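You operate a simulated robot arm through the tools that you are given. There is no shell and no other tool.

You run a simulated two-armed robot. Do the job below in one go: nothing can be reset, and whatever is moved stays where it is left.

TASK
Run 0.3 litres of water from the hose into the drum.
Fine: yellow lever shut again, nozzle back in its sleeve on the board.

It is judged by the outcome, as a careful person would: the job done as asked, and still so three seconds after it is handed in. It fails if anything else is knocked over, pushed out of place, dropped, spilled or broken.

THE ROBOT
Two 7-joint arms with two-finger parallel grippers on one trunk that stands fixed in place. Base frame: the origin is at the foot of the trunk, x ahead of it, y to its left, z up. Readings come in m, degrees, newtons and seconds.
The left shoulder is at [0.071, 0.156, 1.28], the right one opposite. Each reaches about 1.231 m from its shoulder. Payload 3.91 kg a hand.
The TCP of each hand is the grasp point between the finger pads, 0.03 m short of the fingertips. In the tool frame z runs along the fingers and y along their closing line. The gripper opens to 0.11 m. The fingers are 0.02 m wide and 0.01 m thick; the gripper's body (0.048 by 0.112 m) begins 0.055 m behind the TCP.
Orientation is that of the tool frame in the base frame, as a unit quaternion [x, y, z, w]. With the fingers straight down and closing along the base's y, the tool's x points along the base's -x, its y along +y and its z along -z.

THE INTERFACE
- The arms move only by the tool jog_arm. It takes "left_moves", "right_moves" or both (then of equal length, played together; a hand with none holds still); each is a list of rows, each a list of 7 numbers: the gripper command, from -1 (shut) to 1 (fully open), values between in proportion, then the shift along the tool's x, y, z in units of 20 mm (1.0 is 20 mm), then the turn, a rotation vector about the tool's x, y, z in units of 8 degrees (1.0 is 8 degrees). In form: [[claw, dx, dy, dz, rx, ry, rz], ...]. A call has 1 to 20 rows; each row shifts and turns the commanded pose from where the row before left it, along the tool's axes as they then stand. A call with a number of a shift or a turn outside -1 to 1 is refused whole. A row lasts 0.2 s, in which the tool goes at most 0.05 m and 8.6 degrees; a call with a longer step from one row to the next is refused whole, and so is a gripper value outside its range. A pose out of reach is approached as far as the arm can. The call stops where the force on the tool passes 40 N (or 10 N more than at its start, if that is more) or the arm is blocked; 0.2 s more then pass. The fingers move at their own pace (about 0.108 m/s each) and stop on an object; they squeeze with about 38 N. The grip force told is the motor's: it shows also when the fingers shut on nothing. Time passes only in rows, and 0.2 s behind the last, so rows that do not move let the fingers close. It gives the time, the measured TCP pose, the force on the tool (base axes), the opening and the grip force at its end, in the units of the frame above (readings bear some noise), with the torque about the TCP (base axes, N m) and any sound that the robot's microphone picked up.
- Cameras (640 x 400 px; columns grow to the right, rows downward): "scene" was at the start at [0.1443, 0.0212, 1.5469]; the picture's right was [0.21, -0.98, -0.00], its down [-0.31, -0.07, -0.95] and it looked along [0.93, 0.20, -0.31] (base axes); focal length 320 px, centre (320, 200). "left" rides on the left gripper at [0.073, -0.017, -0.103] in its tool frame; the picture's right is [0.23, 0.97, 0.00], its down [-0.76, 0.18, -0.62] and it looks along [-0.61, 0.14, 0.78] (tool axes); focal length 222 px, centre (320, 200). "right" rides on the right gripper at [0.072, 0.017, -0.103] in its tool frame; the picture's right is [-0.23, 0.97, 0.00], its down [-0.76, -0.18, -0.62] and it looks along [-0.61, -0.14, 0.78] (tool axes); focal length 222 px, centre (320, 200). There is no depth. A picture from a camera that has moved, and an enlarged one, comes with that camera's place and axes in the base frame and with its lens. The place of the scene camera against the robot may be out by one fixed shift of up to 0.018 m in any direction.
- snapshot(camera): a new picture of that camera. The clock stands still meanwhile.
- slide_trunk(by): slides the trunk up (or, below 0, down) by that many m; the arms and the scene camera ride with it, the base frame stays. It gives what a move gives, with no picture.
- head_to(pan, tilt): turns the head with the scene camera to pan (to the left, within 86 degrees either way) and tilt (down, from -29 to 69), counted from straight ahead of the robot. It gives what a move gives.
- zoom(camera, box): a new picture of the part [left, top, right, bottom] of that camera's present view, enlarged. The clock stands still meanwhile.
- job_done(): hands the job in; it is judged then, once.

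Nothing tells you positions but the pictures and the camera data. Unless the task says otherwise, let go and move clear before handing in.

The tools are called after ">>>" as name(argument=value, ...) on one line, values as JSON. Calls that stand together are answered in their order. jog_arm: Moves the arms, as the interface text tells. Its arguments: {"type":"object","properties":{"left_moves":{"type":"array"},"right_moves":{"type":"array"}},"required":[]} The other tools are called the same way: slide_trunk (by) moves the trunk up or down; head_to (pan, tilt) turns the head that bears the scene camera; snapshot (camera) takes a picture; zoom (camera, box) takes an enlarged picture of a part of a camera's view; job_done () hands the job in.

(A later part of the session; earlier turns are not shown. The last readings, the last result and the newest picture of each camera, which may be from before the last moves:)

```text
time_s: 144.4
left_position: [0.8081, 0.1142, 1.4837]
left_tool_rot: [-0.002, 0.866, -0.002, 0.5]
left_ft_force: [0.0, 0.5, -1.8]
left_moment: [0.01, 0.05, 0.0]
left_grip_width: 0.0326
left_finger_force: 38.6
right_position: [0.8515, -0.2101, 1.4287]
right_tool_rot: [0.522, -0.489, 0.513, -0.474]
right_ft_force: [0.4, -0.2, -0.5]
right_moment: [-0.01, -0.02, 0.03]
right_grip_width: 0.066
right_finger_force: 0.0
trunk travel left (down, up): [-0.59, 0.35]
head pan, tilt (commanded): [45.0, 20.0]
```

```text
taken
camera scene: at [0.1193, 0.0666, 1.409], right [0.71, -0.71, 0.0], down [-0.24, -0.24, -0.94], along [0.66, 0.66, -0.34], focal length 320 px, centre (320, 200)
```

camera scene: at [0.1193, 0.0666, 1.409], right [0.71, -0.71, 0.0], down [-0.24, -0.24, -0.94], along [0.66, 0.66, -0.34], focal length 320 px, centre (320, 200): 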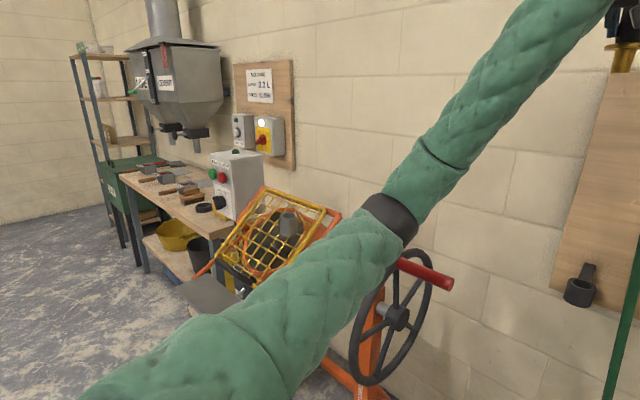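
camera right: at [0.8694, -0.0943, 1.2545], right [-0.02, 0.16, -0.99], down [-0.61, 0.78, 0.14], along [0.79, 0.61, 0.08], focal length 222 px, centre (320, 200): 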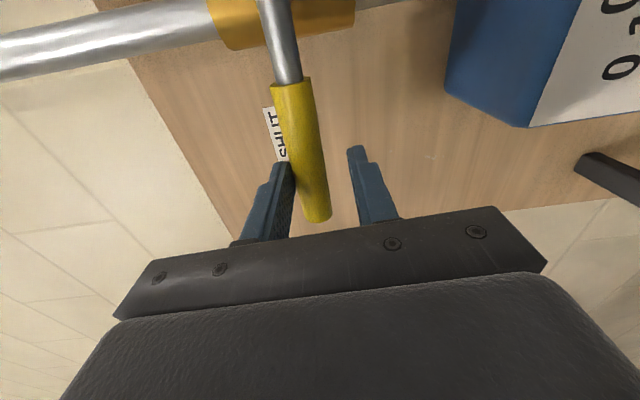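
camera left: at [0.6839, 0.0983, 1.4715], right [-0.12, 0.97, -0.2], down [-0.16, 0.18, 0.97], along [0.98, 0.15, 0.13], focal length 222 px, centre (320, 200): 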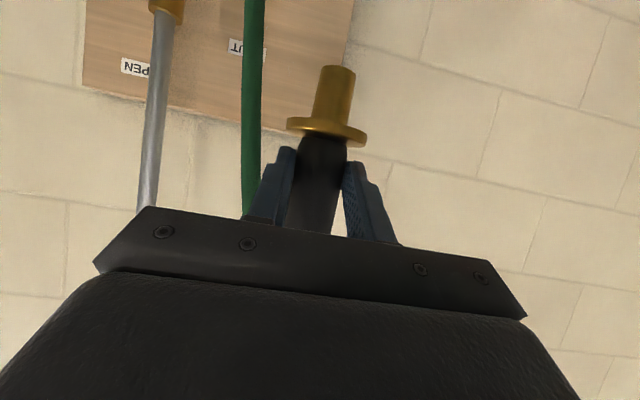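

The posture does shift with motion, with the elbow swinging down and inward. If it settles elbow-down, the forearm will pass to the right of the wheel, which is also fine. I'll raise the trunk so this happens well above everything, then let it settle.

>>> slide_trunk(by=0.25)

>>> jog_arm(left_moves=[[-1, 0, 0.5, 0, 0, 0, 0], [-1, 0, -0.5, 0, 0, 0, 0], [-1, 0, 0.5, 0, 0, 0, 0], [-1, 0, -0.5, 0, 0, 0, 0], [-1, 0, 0.5, 0, 0, 0, 0], [-1, 0, -0.5, 0, 0, 0, 0], [-1, 0, 0.5, 0, 0, 0, 0], [-1, 0, -0.5, 0, 0, 0, 0], [-1, 0, 0.5, 0, 0, 0, 0], [-1, 0, -0.5, 0, 0, 0, 0], [-1, 0, 0.5, 0, 0, 0, 0], [-1, 0, -0.5, 0, 0, 0, 0], [-1, 0, 0.5, 0, 0, 0, 0], [-1, 0, -0.5, 0, 0, 0, 0], [-1, 0, 0.5, 0, 0, 0, 0], [-1, 0, -0.5, 0, 0, 0, 0], [-1, 0, 0.5, 0, 0, 0, 0], [-1, 0, -0.5, 0, 0, 0, 0], [-1, 0, 0.5, 0, 0, 0, 0], [-1, 0, -0.5, 0, 0, 0, 0]])

>>> snapshot(camera="scene")

>>> snapshot(camera="left")

```text
time_s: 146.9
left_position: [0.8087, 0.1157, 1.7324]
left_tool_rot: [-0.003, 0.866, -0.003, 0.5]
left_ft_force: [-0.7, 0.2, -3.1]
left_moment: [-0.03, 0.06, -0.01]
left_grip_width: 0.0326
left_finger_force: 38.4
right_position: [0.8509, -0.2099, 1.6772]
right_tool_rot: [0.521, -0.489, 0.513, -0.475]
right_ft_force: [0.5, -0.2, -0.5]
right_moment: [-0.02, -0.04, 0.04]
right_grip_width: 0.0661
right_finger_force: 0.0
trunk travel left (down, up): [-0.84, 0.1]
head pan, tilt (commanded): [45.0, 20.0]
```

```text
time_s: 151.2
left_position: [0.8094, 0.1143, 1.7335]
left_tool_rot: [-0.004, 0.866, -0.001, 0.5]
left_ft_force: [0.1, -1.0, -2.1]
left_moment: [0.01, 0.04, 0.02]
left_grip_width: 0.0324
left_finger_force: 38.0
right_position: [0.8509, -0.2097, 1.6797]
right_tool_rot: [0.522, -0.489, 0.513, -0.474]
right_ft_force: [-0.9, -0.7, -0.3]
right_moment: [0.01, 0.02, 0.02]
right_grip_width: 0.066
right_finger_force: 0.1
trunk travel left (down, up): [-0.84, 0.1]
head pan, tilt (commanded): [45.0, 20.0]
```

```text
taken
camera scene: at [0.1195, 0.0668, 1.659], right [0.71, -0.71, 0.0], down [-0.24, -0.24, -0.94], along [0.66, 0.66, -0.34], focal length 320 px, centre (320, 200)
```

scene: 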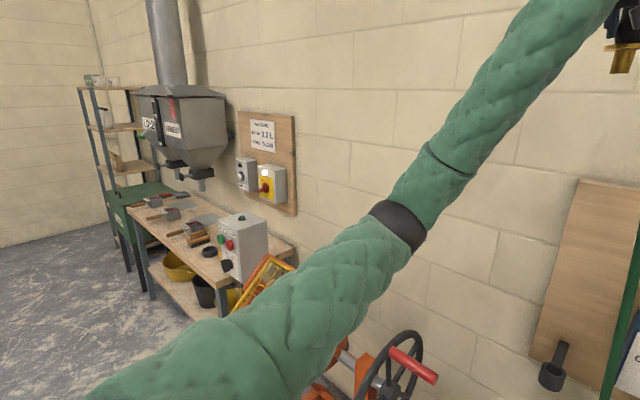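

```text
taken
camera left: at [0.6831, 0.0973, 1.7214], right [-0.12, 0.97, -0.2], down [-0.16, 0.18, 0.97], along [0.98, 0.15, 0.13], focal length 222 px, centre (320, 200)
```

left: 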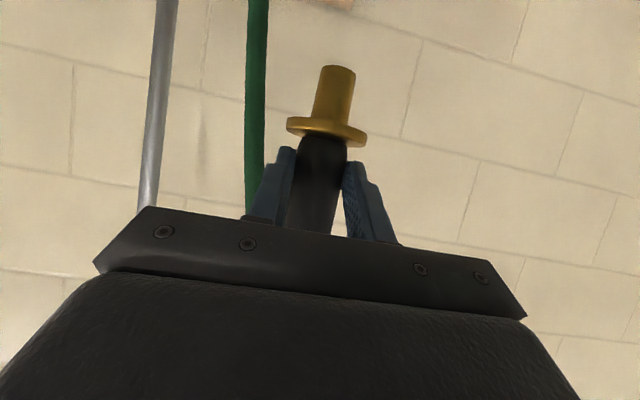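

The elbow has nearly settled, but that low position won't suit the wheel. At the start pose it was high, so I'll take the hand back to the start position relative to the shoulders, let the posture settle there, and look at the elbow.

>>> jog_arm(left_moves=[[-1, 0.89, 0.615, -0.565, 0, 0, 0], [-1, 0.89, 0.615, -0.565, 0, 0, 0], [-1, 0.89, 0.615, -0.565, 0, 0, 0], [-1, 0.89, 0.615, -0.565, 0, 0, 0], [-1, 0.89, 0.615, -0.565, 0, 0, 0], [-1, 0.89, 0.615, -0.565, 0, 0, 0], [-1, 0.89, 0.615, -0.565, 0, 0, 0], [-1, 0.89, 0.615, -0.565, 0, 0, 0], [-1, 0.89, 0.615, -0.565, 0, 0, 0], [-1, 0.89, 0.615, -0.565, 0, 0, 0], [-1, 0.89, 0.615, -0.565, 0, 0, 0], [-1, 0.89, 0.615, -0.565, 0, 0, 0]])

>>> head_to(pan=65, tilt=5)

>>> snapshot(camera="scene")

```text
time_s: 153.8
left_position: [0.5836, 0.2626, 1.6156]
left_tool_rot: [-0.003, 0.865, -0.003, 0.501]
left_ft_force: [0.0, -0.2, -1.7]
left_moment: [0.01, 0.07, -0.02]
left_grip_width: 0.0326
left_finger_force: 37.9
right_position: [0.8495, -0.2086, 1.6811]
right_tool_rot: [0.521, -0.489, 0.514, -0.475]
right_ft_force: [0.5, 0.5, 0.0]
right_moment: [0.03, 0.03, -0.05]
right_grip_width: 0.066
right_finger_force: 0.1
trunk travel left (down, up): [-0.84, 0.1]
head pan, tilt (commanded): [45.0, 20.0]
```

```text
time_s: 154.6
left_position: [0.5858, 0.2613, 1.6157]
left_tool_rot: [-0.004, 0.865, -0.001, 0.501]
left_ft_force: [0.0, -0.3, -2.6]
left_moment: [-0.02, 0.04, 0.02]
left_grip_width: 0.0327
left_finger_force: 37.5
right_position: [0.8499, -0.21, 1.6796]
right_tool_rot: [0.522, -0.489, 0.513, -0.474]
right_ft_force: [-0.4, 0.1, 0.0]
right_moment: [0.0, 0.01, 0.03]
right_grip_width: 0.0663
right_finger_force: 0.0
trunk travel left (down, up): [-0.84, 0.1]
head pan, tilt (commanded): [65.0, 5.0]
```

```text
taken
camera scene: at [0.0926, 0.0846, 1.6832], right [0.91, -0.42, 0.0], down [-0.04, -0.08, -1.0], along [0.42, 0.9, -0.09], focal length 320 px, centre (320, 200)
```

scene: 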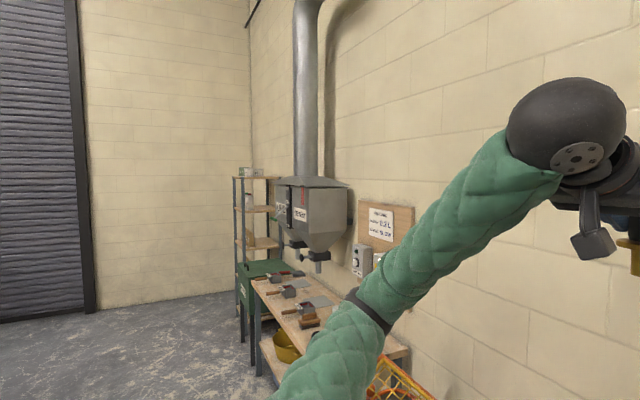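

>>> jog_arm(left_moves=[[-1, 0, 0.5, 0, 0, 0, 0], [-1, 0, -0.5, 0, 0, 0, 0], [-1, 0, 0.5, 0, 0, 0, 0], [-1, 0, -0.5, 0, 0, 0, 0], [-1, 0, 0.5, 0, 0, 0, 0], [-1, 0, -0.5, 0, 0, 0, 0], [-1, 0, 0.5, 0, 0, 0, 0], [-1, 0, -0.5, 0, 0, 0, 0], [-1, 0, 0.5, 0, 0, 0, 0], [-1, 0, -0.5, 0, 0, 0, 0], [-1, 0, 0.5, 0, 0, 0, 0], [-1, 0, -0.5, 0, 0, 0, 0], [-1, 0, 0.5, 0, 0, 0, 0], [-1, 0, -0.5, 0, 0, 0, 0], [-1, 0, 0.5, 0, 0, 0, 0], [-1, 0, -0.5, 0, 0, 0, 0]])

>>> snapshot(camera="scene")

```text
time_s: 158.0
left_position: [0.5827, 0.2612, 1.6154]
left_tool_rot: [-0.005, 0.866, -0.001, 0.5]
left_ft_force: [-0.2, 0.5, -1.0]
left_moment: [0.02, 0.06, 0.0]
left_grip_width: 0.0328
left_finger_force: 37.5
right_position: [0.8501, -0.2088, 1.6809]
right_tool_rot: [0.521, -0.49, 0.513, -0.474]
right_ft_force: [0.6, 0.0, 0.3]
right_moment: [-0.02, 0.02, -0.01]
right_grip_width: 0.066
right_finger_force: 0.0
trunk travel left (down, up): [-0.84, 0.1]
head pan, tilt (commanded): [65.0, 5.0]
```

```text
taken
camera scene: at [0.0924, 0.0844, 1.6833], right [0.91, -0.42, 0.0], down [-0.04, -0.08, -1.0], along [0.42, 0.9, -0.09], focal length 320 px, centre (320, 200)
```

scene: 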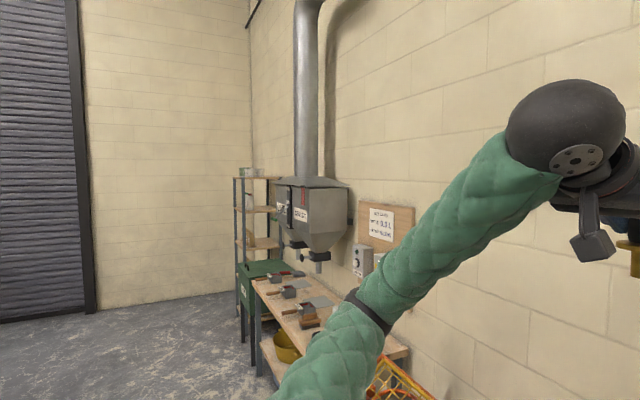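

The elbow stays low here too. A safer option is to hand the nozzle over to the right hand up here, clear of everything, since the right arm reaches the sleeve without passing the wheel. First I'll turn the left hand so its fingers point to the right, keeping the nozzle upright.

>>> jog_arm(left_moves=[[-1, 0, 0, 0, 0.812, 0, 0.469], [-1, 0, 0, 0, 0.812, 0, 0.469], [-1, 0, 0, 0, 0.812, 0, 0.469], [-1, 0, 0, 0, 0.812, 0, 0.469], [-1, 0, 0, 0, 0.812, 0, 0.469], [-1, 0, 0, 0, 0.812, 0, 0.469], [-1, 0, 0, 0, 0.812, 0, 0.469], [-1, 0, 0, 0, 0.812, 0, 0.469], [-1, 0, 0, 0, 0.812, 0, 0.469], [-1, 0, 0, 0, 0.812, 0, 0.469], [-1, 0, 0, 0, 0.812, 0, 0.469], [-1, 0, 0, 0, 0.812, 0, 0.469]])

>>> head_to(pan=25, tilt=5)

>>> snapshot(camera="scene")

>>> snapshot(camera="left")

```text
time_s: 160.6
left_position: [0.5853, 0.2618, 1.6134]
left_tool_rot: [0.611, 0.611, -0.355, 0.356]
left_ft_force: [0.1, -0.2, -2.2]
left_moment: [0.05, -0.03, -0.02]
left_grip_width: 0.0323
left_finger_force: 38.6
right_position: [0.8508, -0.209, 1.678]
right_tool_rot: [0.521, -0.489, 0.513, -0.475]
right_ft_force: [0.1, 0.0, 0.1]
right_moment: [-0.02, 0.01, 0.01]
right_grip_width: 0.066
right_finger_force: 0.1
trunk travel left (down, up): [-0.84, 0.1]
head pan, tilt (commanded): [65.0, 5.0]
```

```text
time_s: 161.7
left_position: [0.5843, 0.2629, 1.6144]
left_tool_rot: [0.61, 0.612, -0.356, 0.356]
left_ft_force: [-0.7, 0.1, -2.0]
left_moment: [0.04, -0.01, 0.01]
left_grip_width: 0.0328
left_finger_force: 38.2
right_position: [0.8514, -0.2095, 1.6785]
right_tool_rot: [0.522, -0.489, 0.513, -0.474]
right_ft_force: [-0.9, 1.2, -0.2]
right_moment: [0.01, 0.03, -0.01]
right_grip_width: 0.0661
right_finger_force: 0.0
trunk travel left (down, up): [-0.84, 0.1]
head pan, tilt (commanded): [25.0, 5.0]
```

```text
taken
camera scene: at [0.1368, 0.0405, 1.6833], right [0.42, -0.91, 0.0], down [-0.08, -0.04, -1.0], along [0.9, 0.42, -0.09], focal length 320 px, centre (320, 200)
```

scene: 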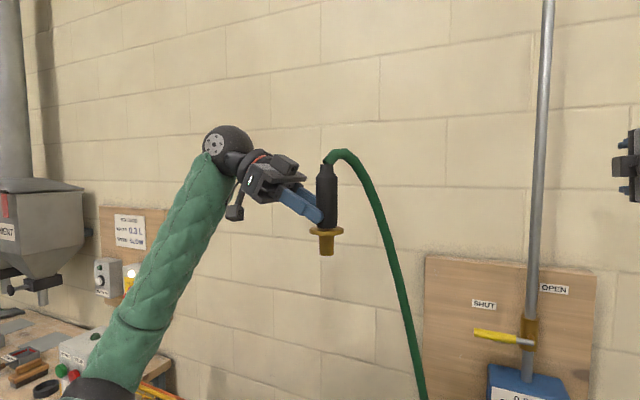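

```text
taken
camera left: at [0.5661, 0.3868, 1.6019], right [0.97, 0.12, -0.2], down [0.18, 0.17, 0.97], along [0.14, -0.98, 0.14], focal length 222 px, centre (320, 200)
```

left: 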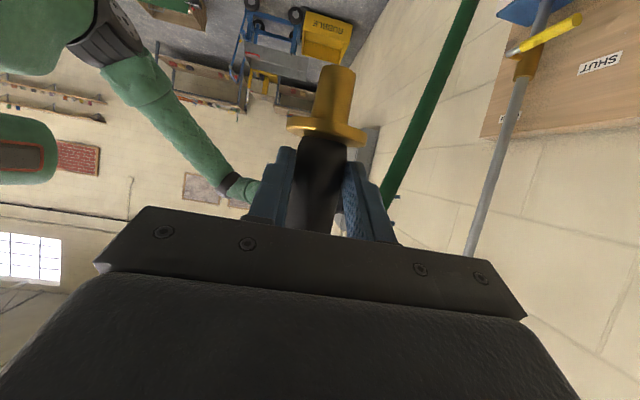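

A clear view: the left hand holds the nozzle upright from the left, with the upper body of the nozzle free. I'll move it to the handover point in front of the robot and bring the right hand back, levelled, to approach from behind.

>>> jog_arm(left_moves=[[-1, -0.3525, 0.57, 0.61, 0, 0, 0], [-1, -0.3525, 0.57, 0.61, 0, 0, 0], [-1, -0.3525, 0.57, 0.61, 0, 0, 0], [-1, -0.3525, 0.57, 0.61, 0, 0, 0], [-1, -0.3525, 0.57, 0.61, 0, 0, 0], [-1, -0.3525, 0.57, 0.61, 0, 0, 0], [-1, -0.3525, 0.57, 0.61, 0, 0, 0], [-1, -0.3525, 0.57, 0.61, 0, 0, 0], [-1, -0.3525, 0.57, 0.61, 0, 0, 0], [-1, -0.3525, 0.57, 0.61, 0, 0, 0], [-1, -0.3525, 0.57, 0.61, 0, 0, 0], [-1, -0.3525, 0.57, 0.61, 0, 0, 0]], right_moves=[[0.2, 0, 0, -0.9, 0, 0, 0.9375], [0.2, 0, 0, -0.9, 0, 0, 0.9375], [0.2, 0, 0, -0.9, 0, 0, 0.9375], [0.2, 0, 0, -0.9, 0, 0, 0.9375], [0.2, 0, 0, -0.9, 0, 0, 0.9375], [0.2, 0, 0, -0.9, 0, 0, 0.9375], [0.2, 0, 0, -0.9, 0, 0, 0.9375], [0.2, 0, 0, -0.9, 0, 0, 0.9375], [0.2, 0, 0, -0.9, 0, 0, 0.9375], [0.2, 0, 0, -0.9, 0, 0, 0.9375], [0.2, 0, 0, 0, 0, 0, 0.9375], [0.2, 0, 0, 0, 0, 0, 0.9375]])

>>> snapshot(camera="scene")

>>> snapshot(camera="right")

```text
time_s: 164.2
left_position: [0.7216, 0.0921, 1.6159]
left_tool_rot: [0.61, 0.612, -0.355, 0.356]
left_ft_force: [0.6, 0.1, -2.5]
left_moment: [0.03, 0.05, -0.04]
left_grip_width: 0.0326
left_finger_force: 38.3
right_position: [0.6725, -0.2088, 1.6818]
right_tool_rot: [-0.022, 0.715, -0.028, 0.698]
right_ft_force: [0.6, 0.6, 0.3]
right_moment: [0.0, 0.03, 0.0]
right_grip_width: 0.066
right_finger_force: 0.1
trunk travel left (down, up): [-0.84, 0.1]
head pan, tilt (commanded): [25.0, 5.0]
```

```text
taken
camera scene: at [0.138, 0.0393, 1.6832], right [0.42, -0.91, 0.0], down [-0.08, -0.04, -1.0], along [0.9, 0.42, -0.09], focal length 320 px, centre (320, 200)
```

scene: 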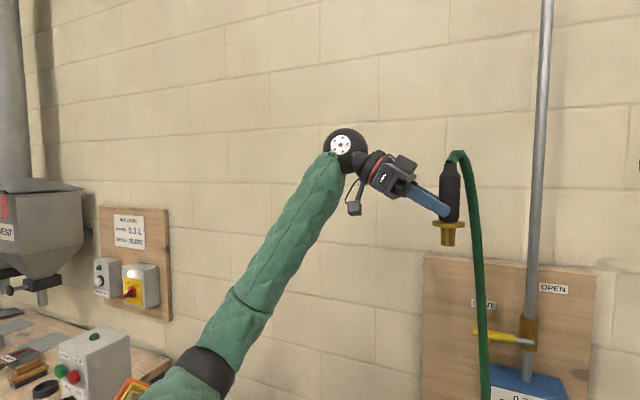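

```text
taken
camera right: at [0.5662, -0.1961, 1.6111], right [0.01, 0.99, 0.16], down [-0.61, -0.12, 0.79], along [0.8, -0.11, 0.6], focal length 222 px, centre (320, 200)
```

right: 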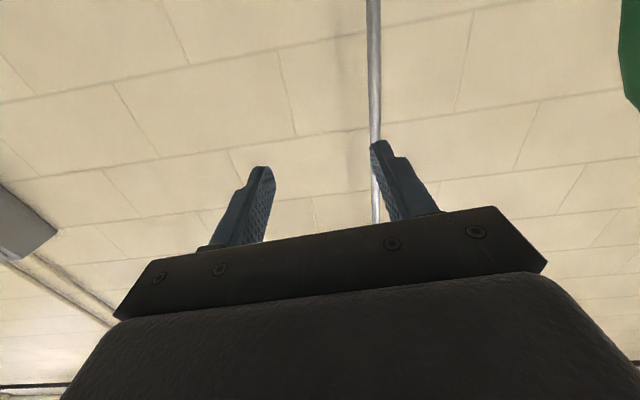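

>>> jog_arm(right_moves=[[0.0, 0, 0, 0, 0, 0, 0.51], [0.0, 0, 0, 0, 0, 0.9375, 0], [0.0, 0, 0, 0, 0, 0.9375, 0], [0.0, 0, 0, 0, 0, 0.9375, 0], [0.0, 0, 0, 0, 0, 0.9375, 0]])

>>> jog_arm(right_moves=[[0.0, 0.161, 0.957, -0.1, 0, 0, 0], [0.0, 0.161, 0.957, -0.1, 0, 0, 0], [0.0, 0.161, 0.957, -0.1, 0, 0, 0], [0.0, 0.161, 0.957, -0.1, 0, 0, 0], [0.0, 0.161, 0.957, -0.1, 0, 0, 0], [0.0, 0.161, 0.957, -0.1, 0, 0, 0], [0.0, 0.161, 0.957, -0.1, 0, 0, 0], [0.0, 0.161, 0.957, -0.1, 0, 0, 0], [0.0, 0.161, 0.957, -0.1, 0, 0, 0], [0.0, 0.161, 0.957, -0.1, 0, 0, 0], [0.0, 0.161, 0.957, -0.1, 0, 0, 0], [0.0, 0.161, 0.957, -0.1, 0, 0, 0]])

>>> snapshot(camera="right")

>>> snapshot(camera="scene")

```text
time_s: 165.4
left_position: [0.7207, 0.0943, 1.6158]
left_tool_rot: [0.611, 0.611, -0.356, 0.356]
left_ft_force: [-0.2, 0.7, -2.2]
left_moment: [0.04, 0.0, -0.01]
left_grip_width: 0.0326
left_finger_force: 37.9
right_position: [0.6707, -0.2066, 1.6836]
right_tool_rot: [0.004, 0.872, -0.003, 0.489]
right_ft_force: [-0.1, -0.4, 0.3]
right_moment: [0.0, 0.0, 0.0]
right_grip_width: 0.0551
right_finger_force: 0.0
trunk travel left (down, up): [-0.84, 0.1]
head pan, tilt (commanded): [25.0, 5.0]
```

```text
time_s: 168.1
left_position: [0.7205, 0.0945, 1.6155]
left_tool_rot: [0.61, 0.611, -0.356, 0.357]
left_ft_force: [-0.6, 0.6, -2.1]
left_moment: [0.07, 0.01, -0.03]
left_grip_width: 0.0327
left_finger_force: 38.7
right_position: [0.6316, 0.0232, 1.6621]
right_tool_rot: [0.004, 0.872, -0.003, 0.49]
right_ft_force: [-0.2, 0.8, -0.4]
right_moment: [-0.02, 0.0, -0.03]
right_grip_width: 0.055
right_finger_force: 0.0
trunk travel left (down, up): [-0.84, 0.1]
head pan, tilt (commanded): [25.0, 5.0]
```

```text
taken
camera right: at [0.5045, 0.0412, 1.6544], right [0.13, 0.97, 0.19], down [-0.14, -0.18, 0.97], along [0.98, -0.15, 0.11], focal length 222 px, centre (320, 200)
```

right: 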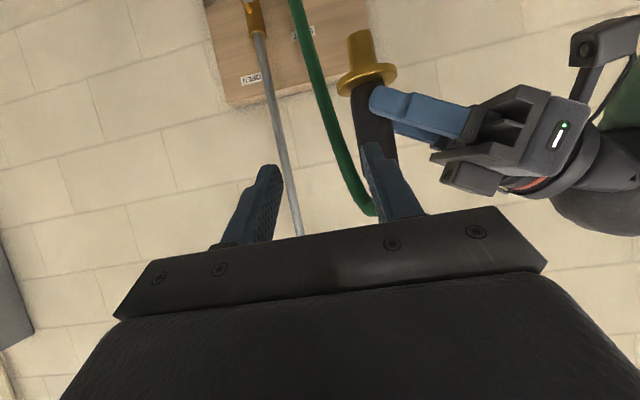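

```text
taken
camera scene: at [0.1367, 0.0418, 1.6832], right [0.42, -0.91, 0.0], down [-0.08, -0.04, -1.0], along [0.9, 0.42, -0.09], focal length 320 px, centre (320, 200)
```

scene: 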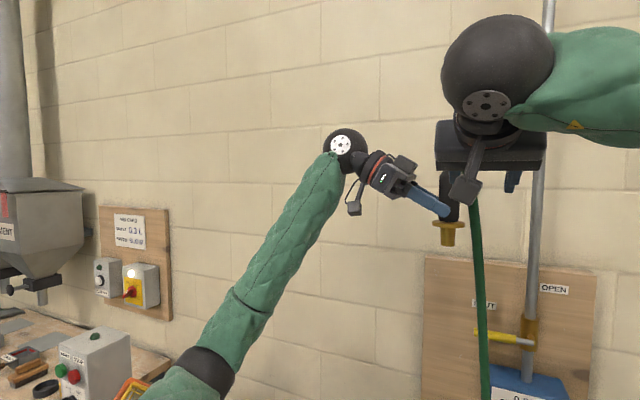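

The right camera sees the nozzle at y≈0.072, with its upper body free above the left fingers. I'll line up the right hand behind it.

>>> jog_arm(right_moves=[[0.0, 0.058, 0.817, 0.033, 0, -0.054, 0], [0.0, 0.058, 0.817, 0.033, 0, -0.054, 0], [0.0, 0.058, 0.817, 0.033, 0, -0.054, 0]])

>>> snapshot(camera="right")

>>> head_to(pan=10, tilt=5)

>>> snapshot(camera="scene")

>>> snapshot(camera="left")

```text
time_s: 168.8
left_position: [0.7205, 0.0926, 1.6163]
left_tool_rot: [0.61, 0.612, -0.355, 0.357]
left_ft_force: [0.9, 0.6, -1.3]
left_moment: [0.03, 0.01, 0.02]
left_grip_width: 0.0328
left_finger_force: 38.2
right_position: [0.632, 0.0724, 1.6578]
right_tool_rot: [0.003, 0.866, -0.002, 0.499]
right_ft_force: [-0.7, 1.2, 0.5]
right_moment: [0.0, -0.02, 0.0]
right_grip_width: 0.0551
right_finger_force: 0.0
trunk travel left (down, up): [-0.84, 0.1]
head pan, tilt (commanded): [25.0, 5.0]
```

```text
taken
camera right: at [0.5061, 0.09, 1.6476], right [0.12, 0.97, 0.2], down [-0.16, -0.18, 0.97], along [0.98, -0.15, 0.13], focal length 222 px, centre (320, 200)
```

right: 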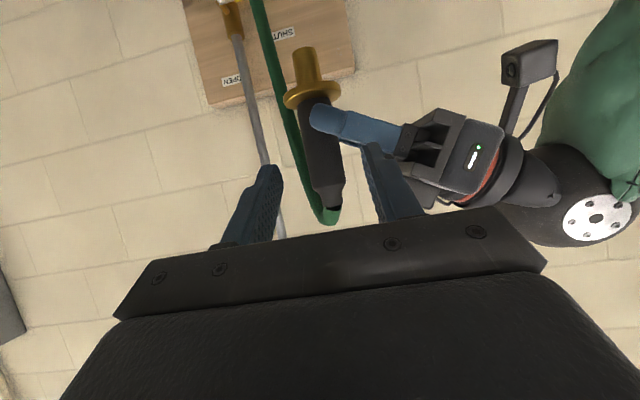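

```text
time_s: 169.6
left_position: [0.7213, 0.0931, 1.6162]
left_tool_rot: [0.611, 0.612, -0.355, 0.355]
left_ft_force: [-0.2, 0.4, -2.0]
left_moment: [0.05, -0.01, 0.01]
left_grip_width: 0.0327
left_finger_force: 38.1
right_position: [0.632, 0.0715, 1.6587]
right_tool_rot: [0.004, 0.866, -0.002, 0.499]
right_ft_force: [0.1, 0.1, 0.6]
right_moment: [-0.03, 0.02, -0.02]
right_grip_width: 0.0551
right_finger_force: 0.0
trunk travel left (down, up): [-0.84, 0.1]
head pan, tilt (commanded): [10.0, 5.0]
```

```text
taken
camera scene: at [0.1441, 0.0176, 1.6833], right [0.17, -0.98, 0.0], down [-0.09, -0.02, -1.0], along [0.98, 0.17, -0.09], focal length 320 px, centre (320, 200)
```

scene: 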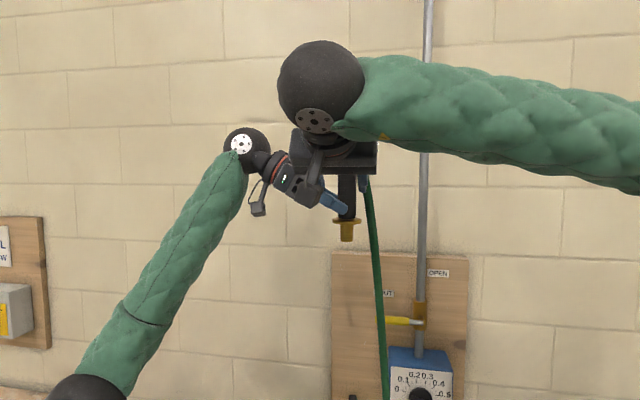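

```text
taken
camera left: at [0.7034, 0.218, 1.6037], right [0.97, 0.11, -0.2], down [0.18, 0.17, 0.97], along [0.14, -0.98, 0.14], focal length 222 px, centre (320, 200)
```

left: 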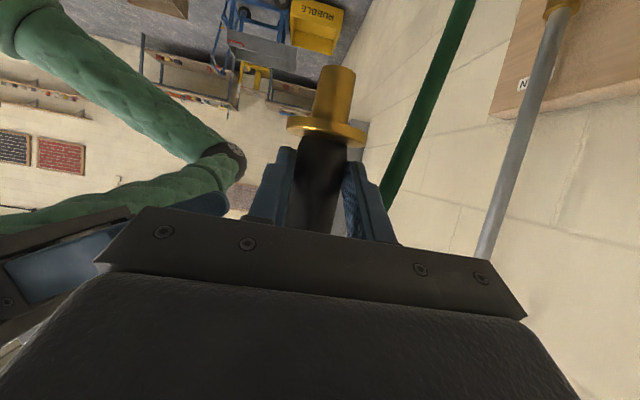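

>>> jog_arm(right_moves=[[0.0, -0.3725, -0.04, 0.645, 0, 0, 0], [0.0, -0.3725, -0.03, 0.645, 0, 0, 0], [0.0, -0.3725, -0.03, 0.645, 0, 0, 0]])

>>> snapshot(camera="right")

>>> zoom(camera="right", box=[220, 40, 480, 240])

```text
time_s: 170.4
left_position: [0.7207, 0.0945, 1.6165]
left_tool_rot: [0.61, 0.612, -0.354, 0.357]
left_ft_force: [-1.3, 0.1, -3.8]
left_moment: [0.02, -0.01, 0.0]
left_grip_width: 0.0325
left_finger_force: 37.6
right_position: [0.6773, 0.0689, 1.6589]
right_tool_rot: [0.004, 0.866, -0.002, 0.5]
right_ft_force: [0.6, -0.1, 1.2]
right_moment: [0.03, -0.02, -0.08]
right_grip_width: 0.0547
right_finger_force: 0.1
trunk travel left (down, up): [-0.84, 0.1]
head pan, tilt (commanded): [10.0, 5.0]
```

```text
taken
camera right: at [0.5509, 0.0865, 1.6476], right [0.12, 0.97, 0.2], down [-0.16, -0.18, 0.97], along [0.98, -0.15, 0.13], focal length 222 px, centre (320, 200)
```

right: 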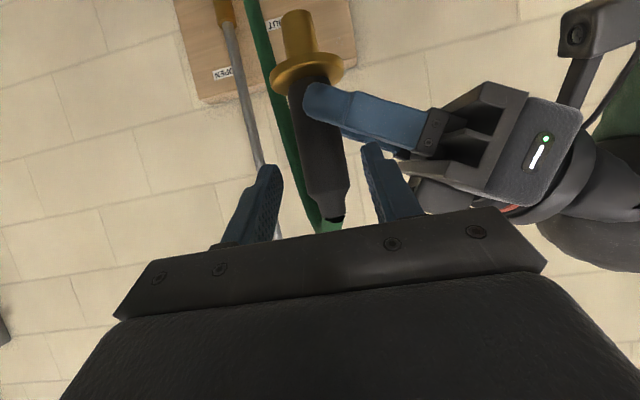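

```text
2.00 times, centred on (350, 140) of right
camera zoom: at [0.5509, 0.0865, 1.6476], right [0.12, 0.97, 0.2], down [-0.16, -0.18, 0.97], along [0.98, -0.15, 0.13], focal length 444 px, centre (260, 320)
```

zoom: 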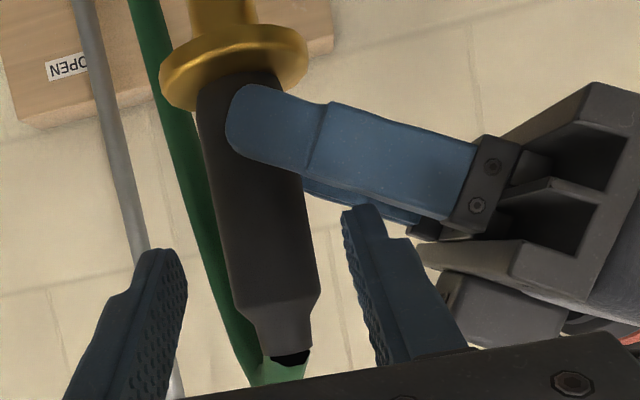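

>>> jog_arm(right_moves=[[0.0, -0.3725, 0, 0.645, 0, 0, 0], [0.0, -0.3725, 0, 0.645, 0, 0, 0]])

>>> zoom(camera="right", box=[220, 40, 480, 240])

>>> zoom(camera="scene", box=[250, 100, 430, 260])

```text
time_s: 171.0
left_position: [0.722, 0.0924, 1.6142]
left_tool_rot: [0.611, 0.611, -0.356, 0.356]
left_ft_force: [-0.2, -0.1, -1.9]
left_moment: [0.05, 0.01, 0.02]
left_grip_width: 0.0328
left_finger_force: 37.9
right_position: [0.7083, 0.0673, 1.6581]
right_tool_rot: [0.003, 0.865, -0.002, 0.501]
right_ft_force: [0.4, 0.5, 0.4]
right_moment: [0.01, -0.02, 0.03]
right_grip_width: 0.0548
right_finger_force: 0.2
trunk travel left (down, up): [-0.84, 0.1]
head pan, tilt (commanded): [10.0, 5.0]
```

```text
2.00 times, centred on (350, 140) of right
camera zoom: at [0.5812, 0.0857, 1.6476], right [0.12, 0.97, 0.2], down [-0.16, -0.18, 0.97], along [0.98, -0.15, 0.13], focal length 444 px, centre (260, 320)
```

zoom: 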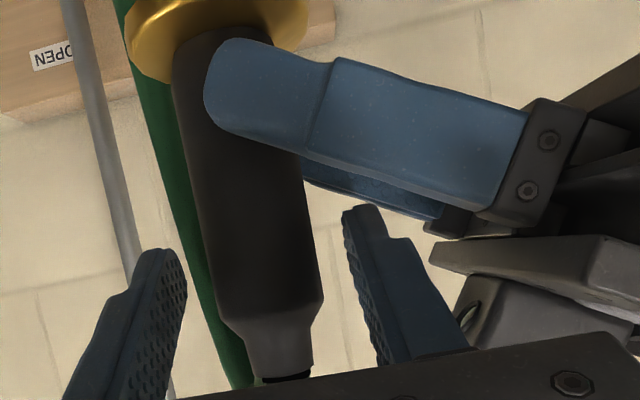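

```text
2.50 times, centred on (340, 180) of scene
camera zoom: at [0.1447, 0.0178, 1.6832], right [0.17, -0.98, 0.0], down [-0.09, -0.02, -1.0], along [0.98, 0.17, -0.09], focal length 799 px, centre (270, 250)
```

zoom: 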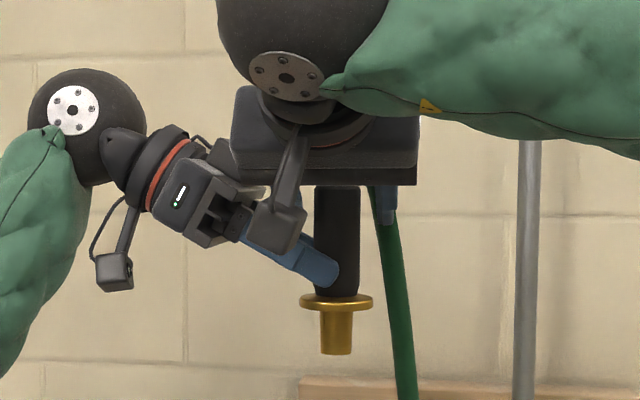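

The right fingers straddle the free upper body of the nozzle with clearance from the left fingers. I'll close the right gripper on it.

>>> jog_arm(right_moves=[[-0.3, 0, 0, 0, 0, 0, 0], [-0.6, 0, 0, 0, 0, 0, 0], [-1, 0, 0, 0, 0, 0, 0], [-1, 0, 0, 0, 0, 0, 0]])

>>> zoom(camera="right", box=[220, 40, 480, 240])

>>> snapshot(camera="left")

```text
time_s: 172.0
left_position: [0.7197, 0.0933, 1.6155]
left_tool_rot: [0.611, 0.611, -0.356, 0.356]
left_ft_force: [-7.0, -17.3, -2.9]
left_moment: [-0.32, 0.01, -0.13]
left_grip_width: 0.0324
left_finger_force: 38.0
right_position: [0.7057, 0.0675, 1.6591]
right_tool_rot: [0.003, 0.866, -0.002, 0.5]
right_ft_force: [3.8, 17.4, 0.2]
right_moment: [1.1, -0.25, 0.18]
right_grip_width: 0.033
right_finger_force: 38.6
trunk travel left (down, up): [-0.84, 0.1]
head pan, tilt (commanded): [10.0, 5.0]
```

```text
2.00 times, centred on (350, 140) of right
camera zoom: at [0.5801, 0.086, 1.6478], right [0.12, 0.97, 0.2], down [-0.16, -0.18, 0.97], along [0.98, -0.15, 0.13], focal length 444 px, centre (260, 320)
```

zoom: 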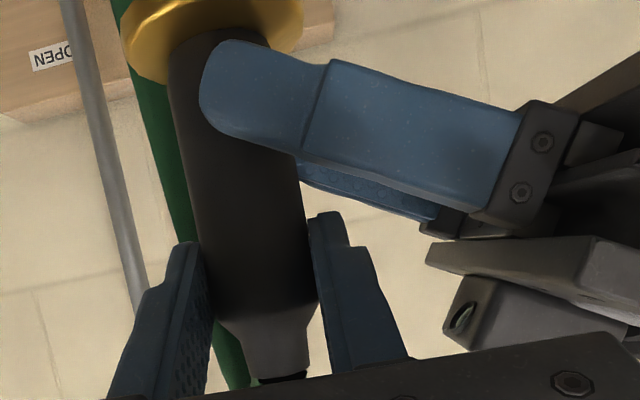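

```text
taken
camera left: at [0.7032, 0.2175, 1.6036], right [0.97, 0.11, -0.2], down [0.18, 0.17, 0.97], along [0.14, -0.98, 0.14], focal length 222 px, centre (320, 200)
```

left: 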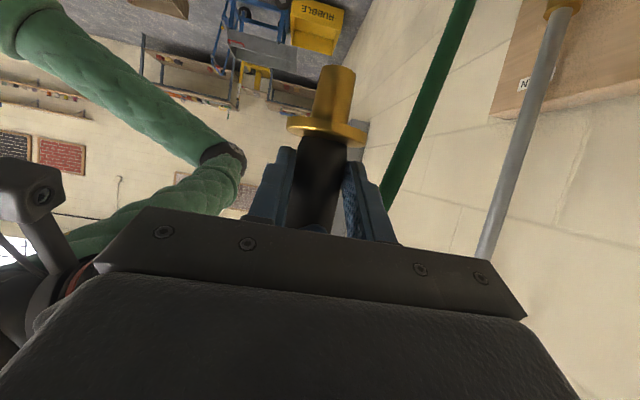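

Both hands hold the nozzle now, with about 17 N between them. I'll ease the right hand by a millimetre, then open the left and withdraw it along its own finger line.

>>> jog_arm(left_moves=[[-1, 0, 0, 0, 0, 0, 0], [-0.4, 0, 0, 0, 0, 0, 0], [0.1, 0, 0, 0, 0, 0, 0], [0.1, 0, 0, 0, 0, 0, 0]], right_moves=[[-1, 0, 0.06, 0, 0, 0, 0], [-1, 0, 0, 0, 0, 0, 0], [-1, 0, 0, 0, 0, 0, 0], [-1, 0, 0, 0, 0, 0, 0]])

>>> zoom(camera="right", box=[220, 40, 480, 240])

>>> snapshot(camera="left")

```text
time_s: 173.0
left_position: [0.7205, 0.0921, 1.6155]
left_tool_rot: [0.611, 0.611, -0.356, 0.355]
left_ft_force: [0.0, -0.4, 0.7]
left_moment: [0.01, 0.01, 0.02]
left_grip_width: 0.0604
left_finger_force: 0.1
right_position: [0.706, 0.0685, 1.6582]
right_tool_rot: [0.004, 0.866, -0.003, 0.501]
right_ft_force: [-0.7, 4.6, -0.7]
right_moment: [0.54, 0.02, 0.23]
right_grip_width: 0.032
right_finger_force: 37.9
trunk travel left (down, up): [-0.84, 0.1]
head pan, tilt (commanded): [10.0, 5.0]
```

```text
2.00 times, centred on (350, 140) of right
camera zoom: at [0.5804, 0.0869, 1.6479], right [0.12, 0.97, 0.2], down [-0.16, -0.18, 0.97], along [0.98, -0.15, 0.13], focal length 444 px, centre (260, 320)
```

zoom: 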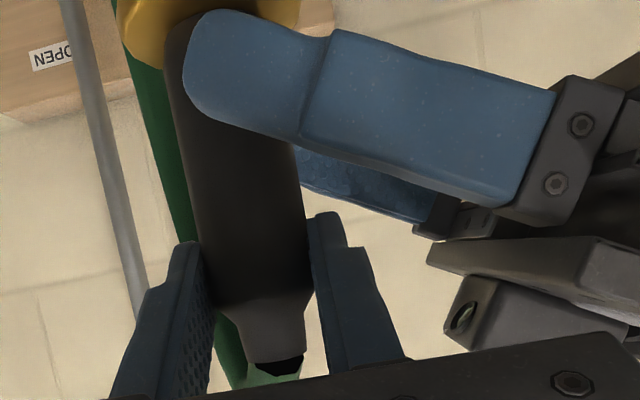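

```text
taken
camera left: at [0.7033, 0.2183, 1.6038], right [0.97, 0.11, -0.2], down [0.18, 0.17, 0.97], along [0.14, -0.98, 0.14], focal length 222 px, centre (320, 200)
```

left: 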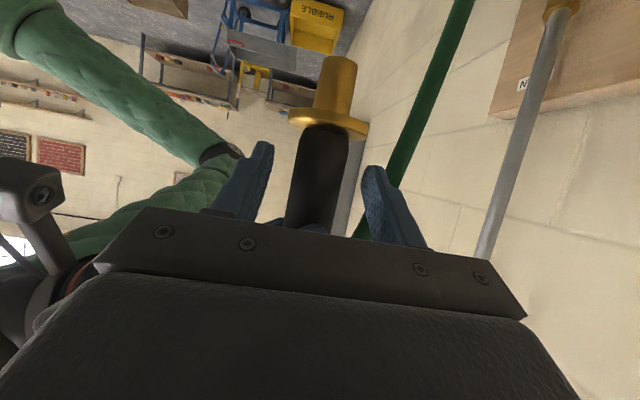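

>>> jog_arm(right_moves=[[-1, 0, 0, 0, 0, 0, 0], [-1, 0, 0, 0, 0, 0, 0]])

>>> zoom(camera="right", box=[220, 40, 480, 240])

>>> zoom(camera="scene", box=[250, 100, 430, 260])

```text
time_s: 173.6
left_position: [0.7204, 0.0935, 1.6155]
left_tool_rot: [0.61, 0.612, -0.355, 0.356]
left_ft_force: [0.5, -0.8, -0.4]
left_moment: [0.03, -0.01, 0.0]
left_grip_width: 0.0606
left_finger_force: 0.0
right_position: [0.7066, 0.0683, 1.658]
right_tool_rot: [0.003, 0.866, -0.002, 0.5]
right_ft_force: [-0.3, 0.1, -0.3]
right_moment: [0.02, 0.02, 0.01]
right_grip_width: 0.0326
right_finger_force: 37.8
trunk travel left (down, up): [-0.84, 0.1]
head pan, tilt (commanded): [10.0, 5.0]
```

```text
2.00 times, centred on (350, 140) of right
camera zoom: at [0.5805, 0.0869, 1.6479], right [0.12, 0.97, 0.2], down [-0.16, -0.18, 0.97], along [0.98, -0.15, 0.13], focal length 444 px, centre (260, 320)
```

zoom: 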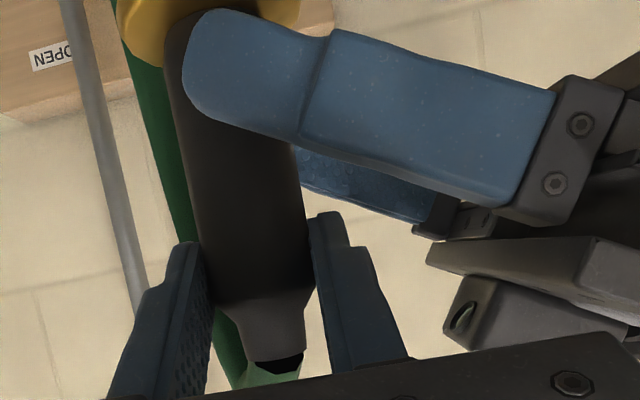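

```text
2.50 times, centred on (340, 180) of scene
camera zoom: at [0.144, 0.0177, 1.6833], right [0.17, -0.98, 0.0], down [-0.09, -0.02, -1.0], along [0.98, 0.17, -0.09], focal length 799 px, centre (270, 250)
```

zoom: 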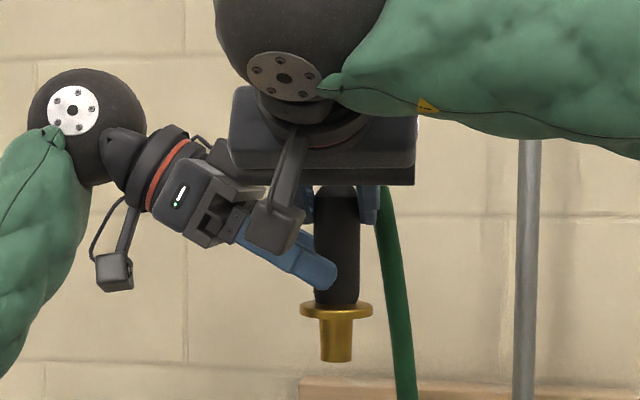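

The nozzle is creeping down in the right grip, which sits too close to the tapered shoulder. I'll close the left hand on it again at once.

>>> jog_arm(left_moves=[[-0.6, 0, 0, 0, 0, 0, 0], [-1, 0, 0, 0, 0, 0, 0], [-1, 0, 0, 0, 0, 0, 0]])

>>> zoom(camera="right", box=[220, 40, 480, 240])

>>> snapshot(camera="left")

>>> zoom(camera="scene", box=[250, 100, 430, 260])

```text
time_s: 174.4
left_position: [0.7211, 0.094, 1.6153]
left_tool_rot: [0.611, 0.611, -0.356, 0.356]
left_ft_force: [1.8, 1.5, 0.3]
left_moment: [-0.43, -0.22, -0.15]
left_grip_width: 0.0327
left_finger_force: 37.5
right_position: [0.707, 0.0692, 1.6592]
right_tool_rot: [0.003, 0.866, -0.002, 0.5]
right_ft_force: [-1.2, -1.0, 0.3]
right_moment: [0.38, 0.31, 0.24]
right_grip_width: 0.0331
right_finger_force: 37.5
trunk travel left (down, up): [-0.84, 0.1]
head pan, tilt (commanded): [10.0, 5.0]
```

```text
2.00 times, centred on (350, 140) of right
camera zoom: at [0.5804, 0.0869, 1.6479], right [0.12, 0.97, 0.2], down [-0.16, -0.18, 0.97], along [0.98, -0.15, 0.13], focal length 444 px, centre (260, 320)
```

zoom: 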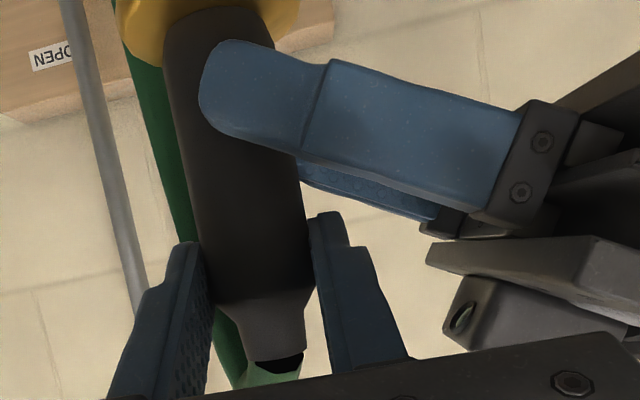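

```text
taken
camera left: at [0.7034, 0.2182, 1.6037], right [0.97, 0.11, -0.2], down [0.18, 0.17, 0.97], along [0.14, -0.98, 0.14], focal length 222 px, centre (320, 200)
```

left: 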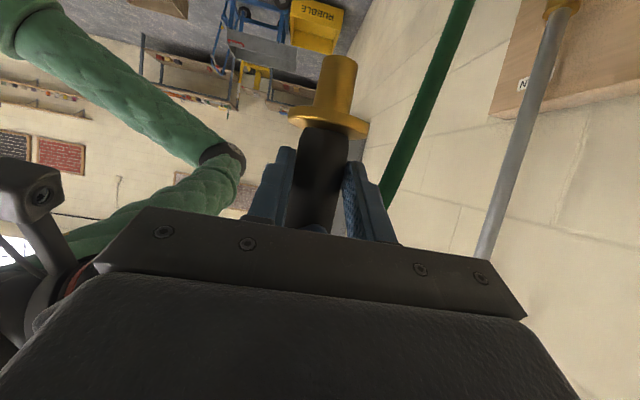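

```text
2.50 times, centred on (340, 180) of scene
camera zoom: at [0.1441, 0.0177, 1.6833], right [0.17, -0.98, 0.0], down [-0.09, -0.02, -1.0], along [0.98, 0.17, -0.09], focal length 799 px, centre (270, 250)
```

zoom: 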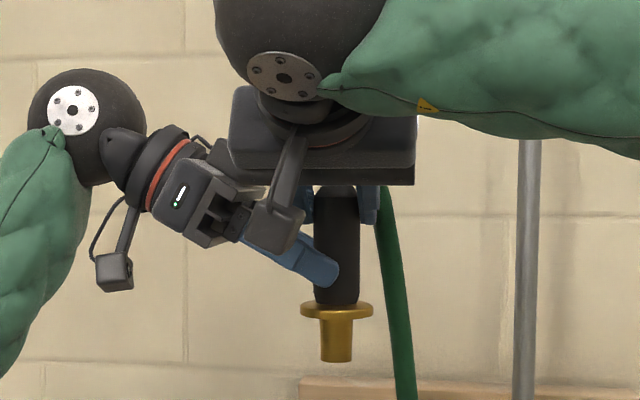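

Both hands hold it again, and most of the shift seems to have come at the moment the left let go. I'll test the right grip properly: open the left slightly as a safety cage and wait a second.

>>> jog_arm(left_moves=[[-0.5, 0, 0, 0, 0, 0, 0], [-0.18, 0, 0, 0, 0, 0, 0]])

>>> zoom(camera="right", box=[250, 60, 410, 220])

>>> jog_arm(left_moves=[[-0.18, 0, 0, 0, 0, 0, 0], [-0.18, 0, 0, 0, 0, 0, 0], [-0.18, 0, 0, 0, 0, 0, 0], [-0.18, 0, 0, 0, 0, 0, 0], [-0.18, 0, 0, 0, 0, 0, 0]])

>>> zoom(camera="right", box=[250, 60, 410, 220])

```text
time_s: 175.0
left_position: [0.7216, 0.0944, 1.6162]
left_tool_rot: [0.61, 0.612, -0.355, 0.356]
left_ft_force: [-0.8, -0.2, 0.0]
left_moment: [0.01, -0.01, -0.01]
left_grip_width: 0.0452
left_finger_force: 0.0
right_position: [0.707, 0.0686, 1.6583]
right_tool_rot: [0.003, 0.866, -0.003, 0.5]
right_ft_force: [-0.8, -1.0, 0.0]
right_moment: [-0.02, 0.03, 0.03]
right_grip_width: 0.033
right_finger_force: 37.9
trunk travel left (down, up): [-0.84, 0.1]
head pan, tilt (commanded): [10.0, 5.0]
```

```text
2.50 times, centred on (330, 140) of right
camera zoom: at [0.5806, 0.0868, 1.6479], right [0.12, 0.97, 0.2], down [-0.16, -0.18, 0.97], along [0.98, -0.15, 0.13], focal length 555 px, centre (295, 350)
```

zoom: 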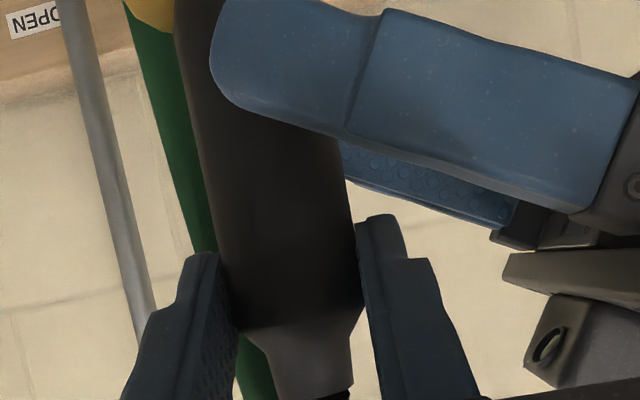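

```text
time_s: 176.2
left_position: [0.7209, 0.093, 1.6155]
left_tool_rot: [0.61, 0.613, -0.354, 0.356]
left_ft_force: [0.4, -0.2, -0.3]
left_moment: [-0.02, 0.01, 0.01]
left_grip_width: 0.0451
left_finger_force: 0.1
right_position: [0.7071, 0.0687, 1.6596]
right_tool_rot: [0.004, 0.866, -0.003, 0.5]
right_ft_force: [-0.6, 0.1, -1.2]
right_moment: [-0.02, 0.03, 0.04]
right_grip_width: 0.0328
right_finger_force: 38.2
trunk travel left (down, up): [-0.84, 0.1]
head pan, tilt (commanded): [10.0, 5.0]
```

```text
2.50 times, centred on (330, 140) of right
camera zoom: at [0.5805, 0.0869, 1.6479], right [0.12, 0.97, 0.2], down [-0.16, -0.18, 0.97], along [0.98, -0.15, 0.13], focal length 555 px, centre (295, 350)
```

zoom: 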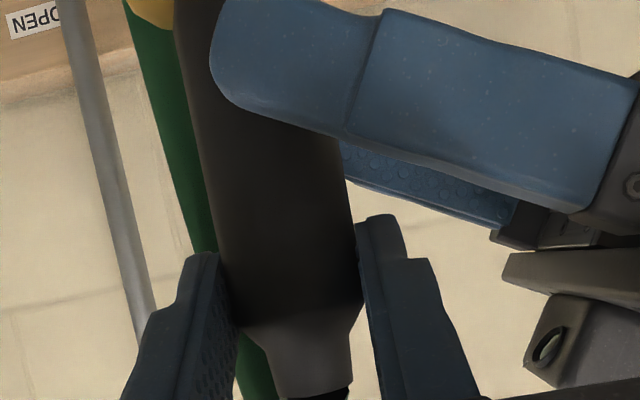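

The right grip holds steadily with no slip over more than a second. I'll withdraw the left hand along its finger line.

>>> jog_arm(left_moves=[[0.0, 0, 0, 0, 0, 0, 0], [0.0, 0, 0, -0.5, 0, 0, 0], [0.0, 0, 0, -0.8, 0, 0, 0], [0.0, 0, 0, -0.8, 0, 0, 0], [0.0, 0, 0, -0.8, 0, 0, 0], [0.0, 0, 0, -0.8, 0, 0, 0], [0.0, 0, 0, -0.8, 0, 0, 0], [0.0, 0, 0, -0.8, 0, 0, 0]])

>>> zoom(camera="right", box=[250, 60, 410, 220])

>>> snapshot(camera="scene")

```text
time_s: 178.0
left_position: [0.7199, 0.1876, 1.6676]
left_tool_rot: [0.61, 0.611, -0.357, 0.356]
left_ft_force: [1.5, -0.4, 0.0]
left_moment: [0.01, -0.02, 0.0]
left_grip_width: 0.0551
left_finger_force: 0.0
right_position: [0.7058, 0.0687, 1.6585]
right_tool_rot: [0.003, 0.866, -0.002, 0.5]
right_ft_force: [-0.5, 0.1, 0.4]
right_moment: [0.02, 0.03, 0.0]
right_grip_width: 0.033
right_finger_force: 37.7
trunk travel left (down, up): [-0.84, 0.1]
head pan, tilt (commanded): [10.0, 5.0]
```

```text
2.50 times, centred on (330, 140) of right
camera zoom: at [0.5803, 0.0874, 1.6479], right [0.12, 0.97, 0.2], down [-0.16, -0.18, 0.97], along [0.98, -0.15, 0.13], focal length 555 px, centre (295, 350)
```

zoom: 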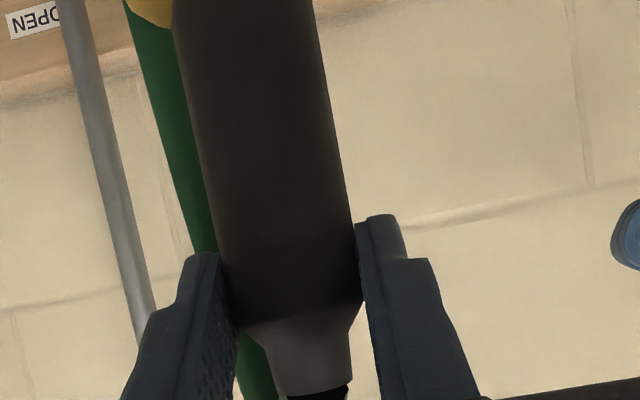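

```text
taken
camera scene: at [0.1439, 0.0182, 1.6833], right [0.17, -0.98, 0.0], down [-0.09, -0.02, -1.0], along [0.98, 0.17, -0.09], focal length 320 px, centre (320, 200)
```

scene: 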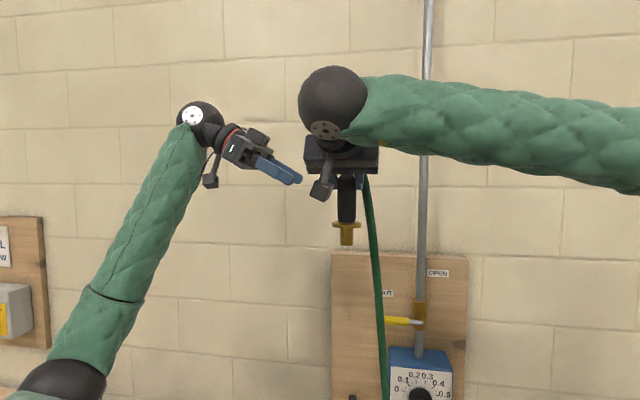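

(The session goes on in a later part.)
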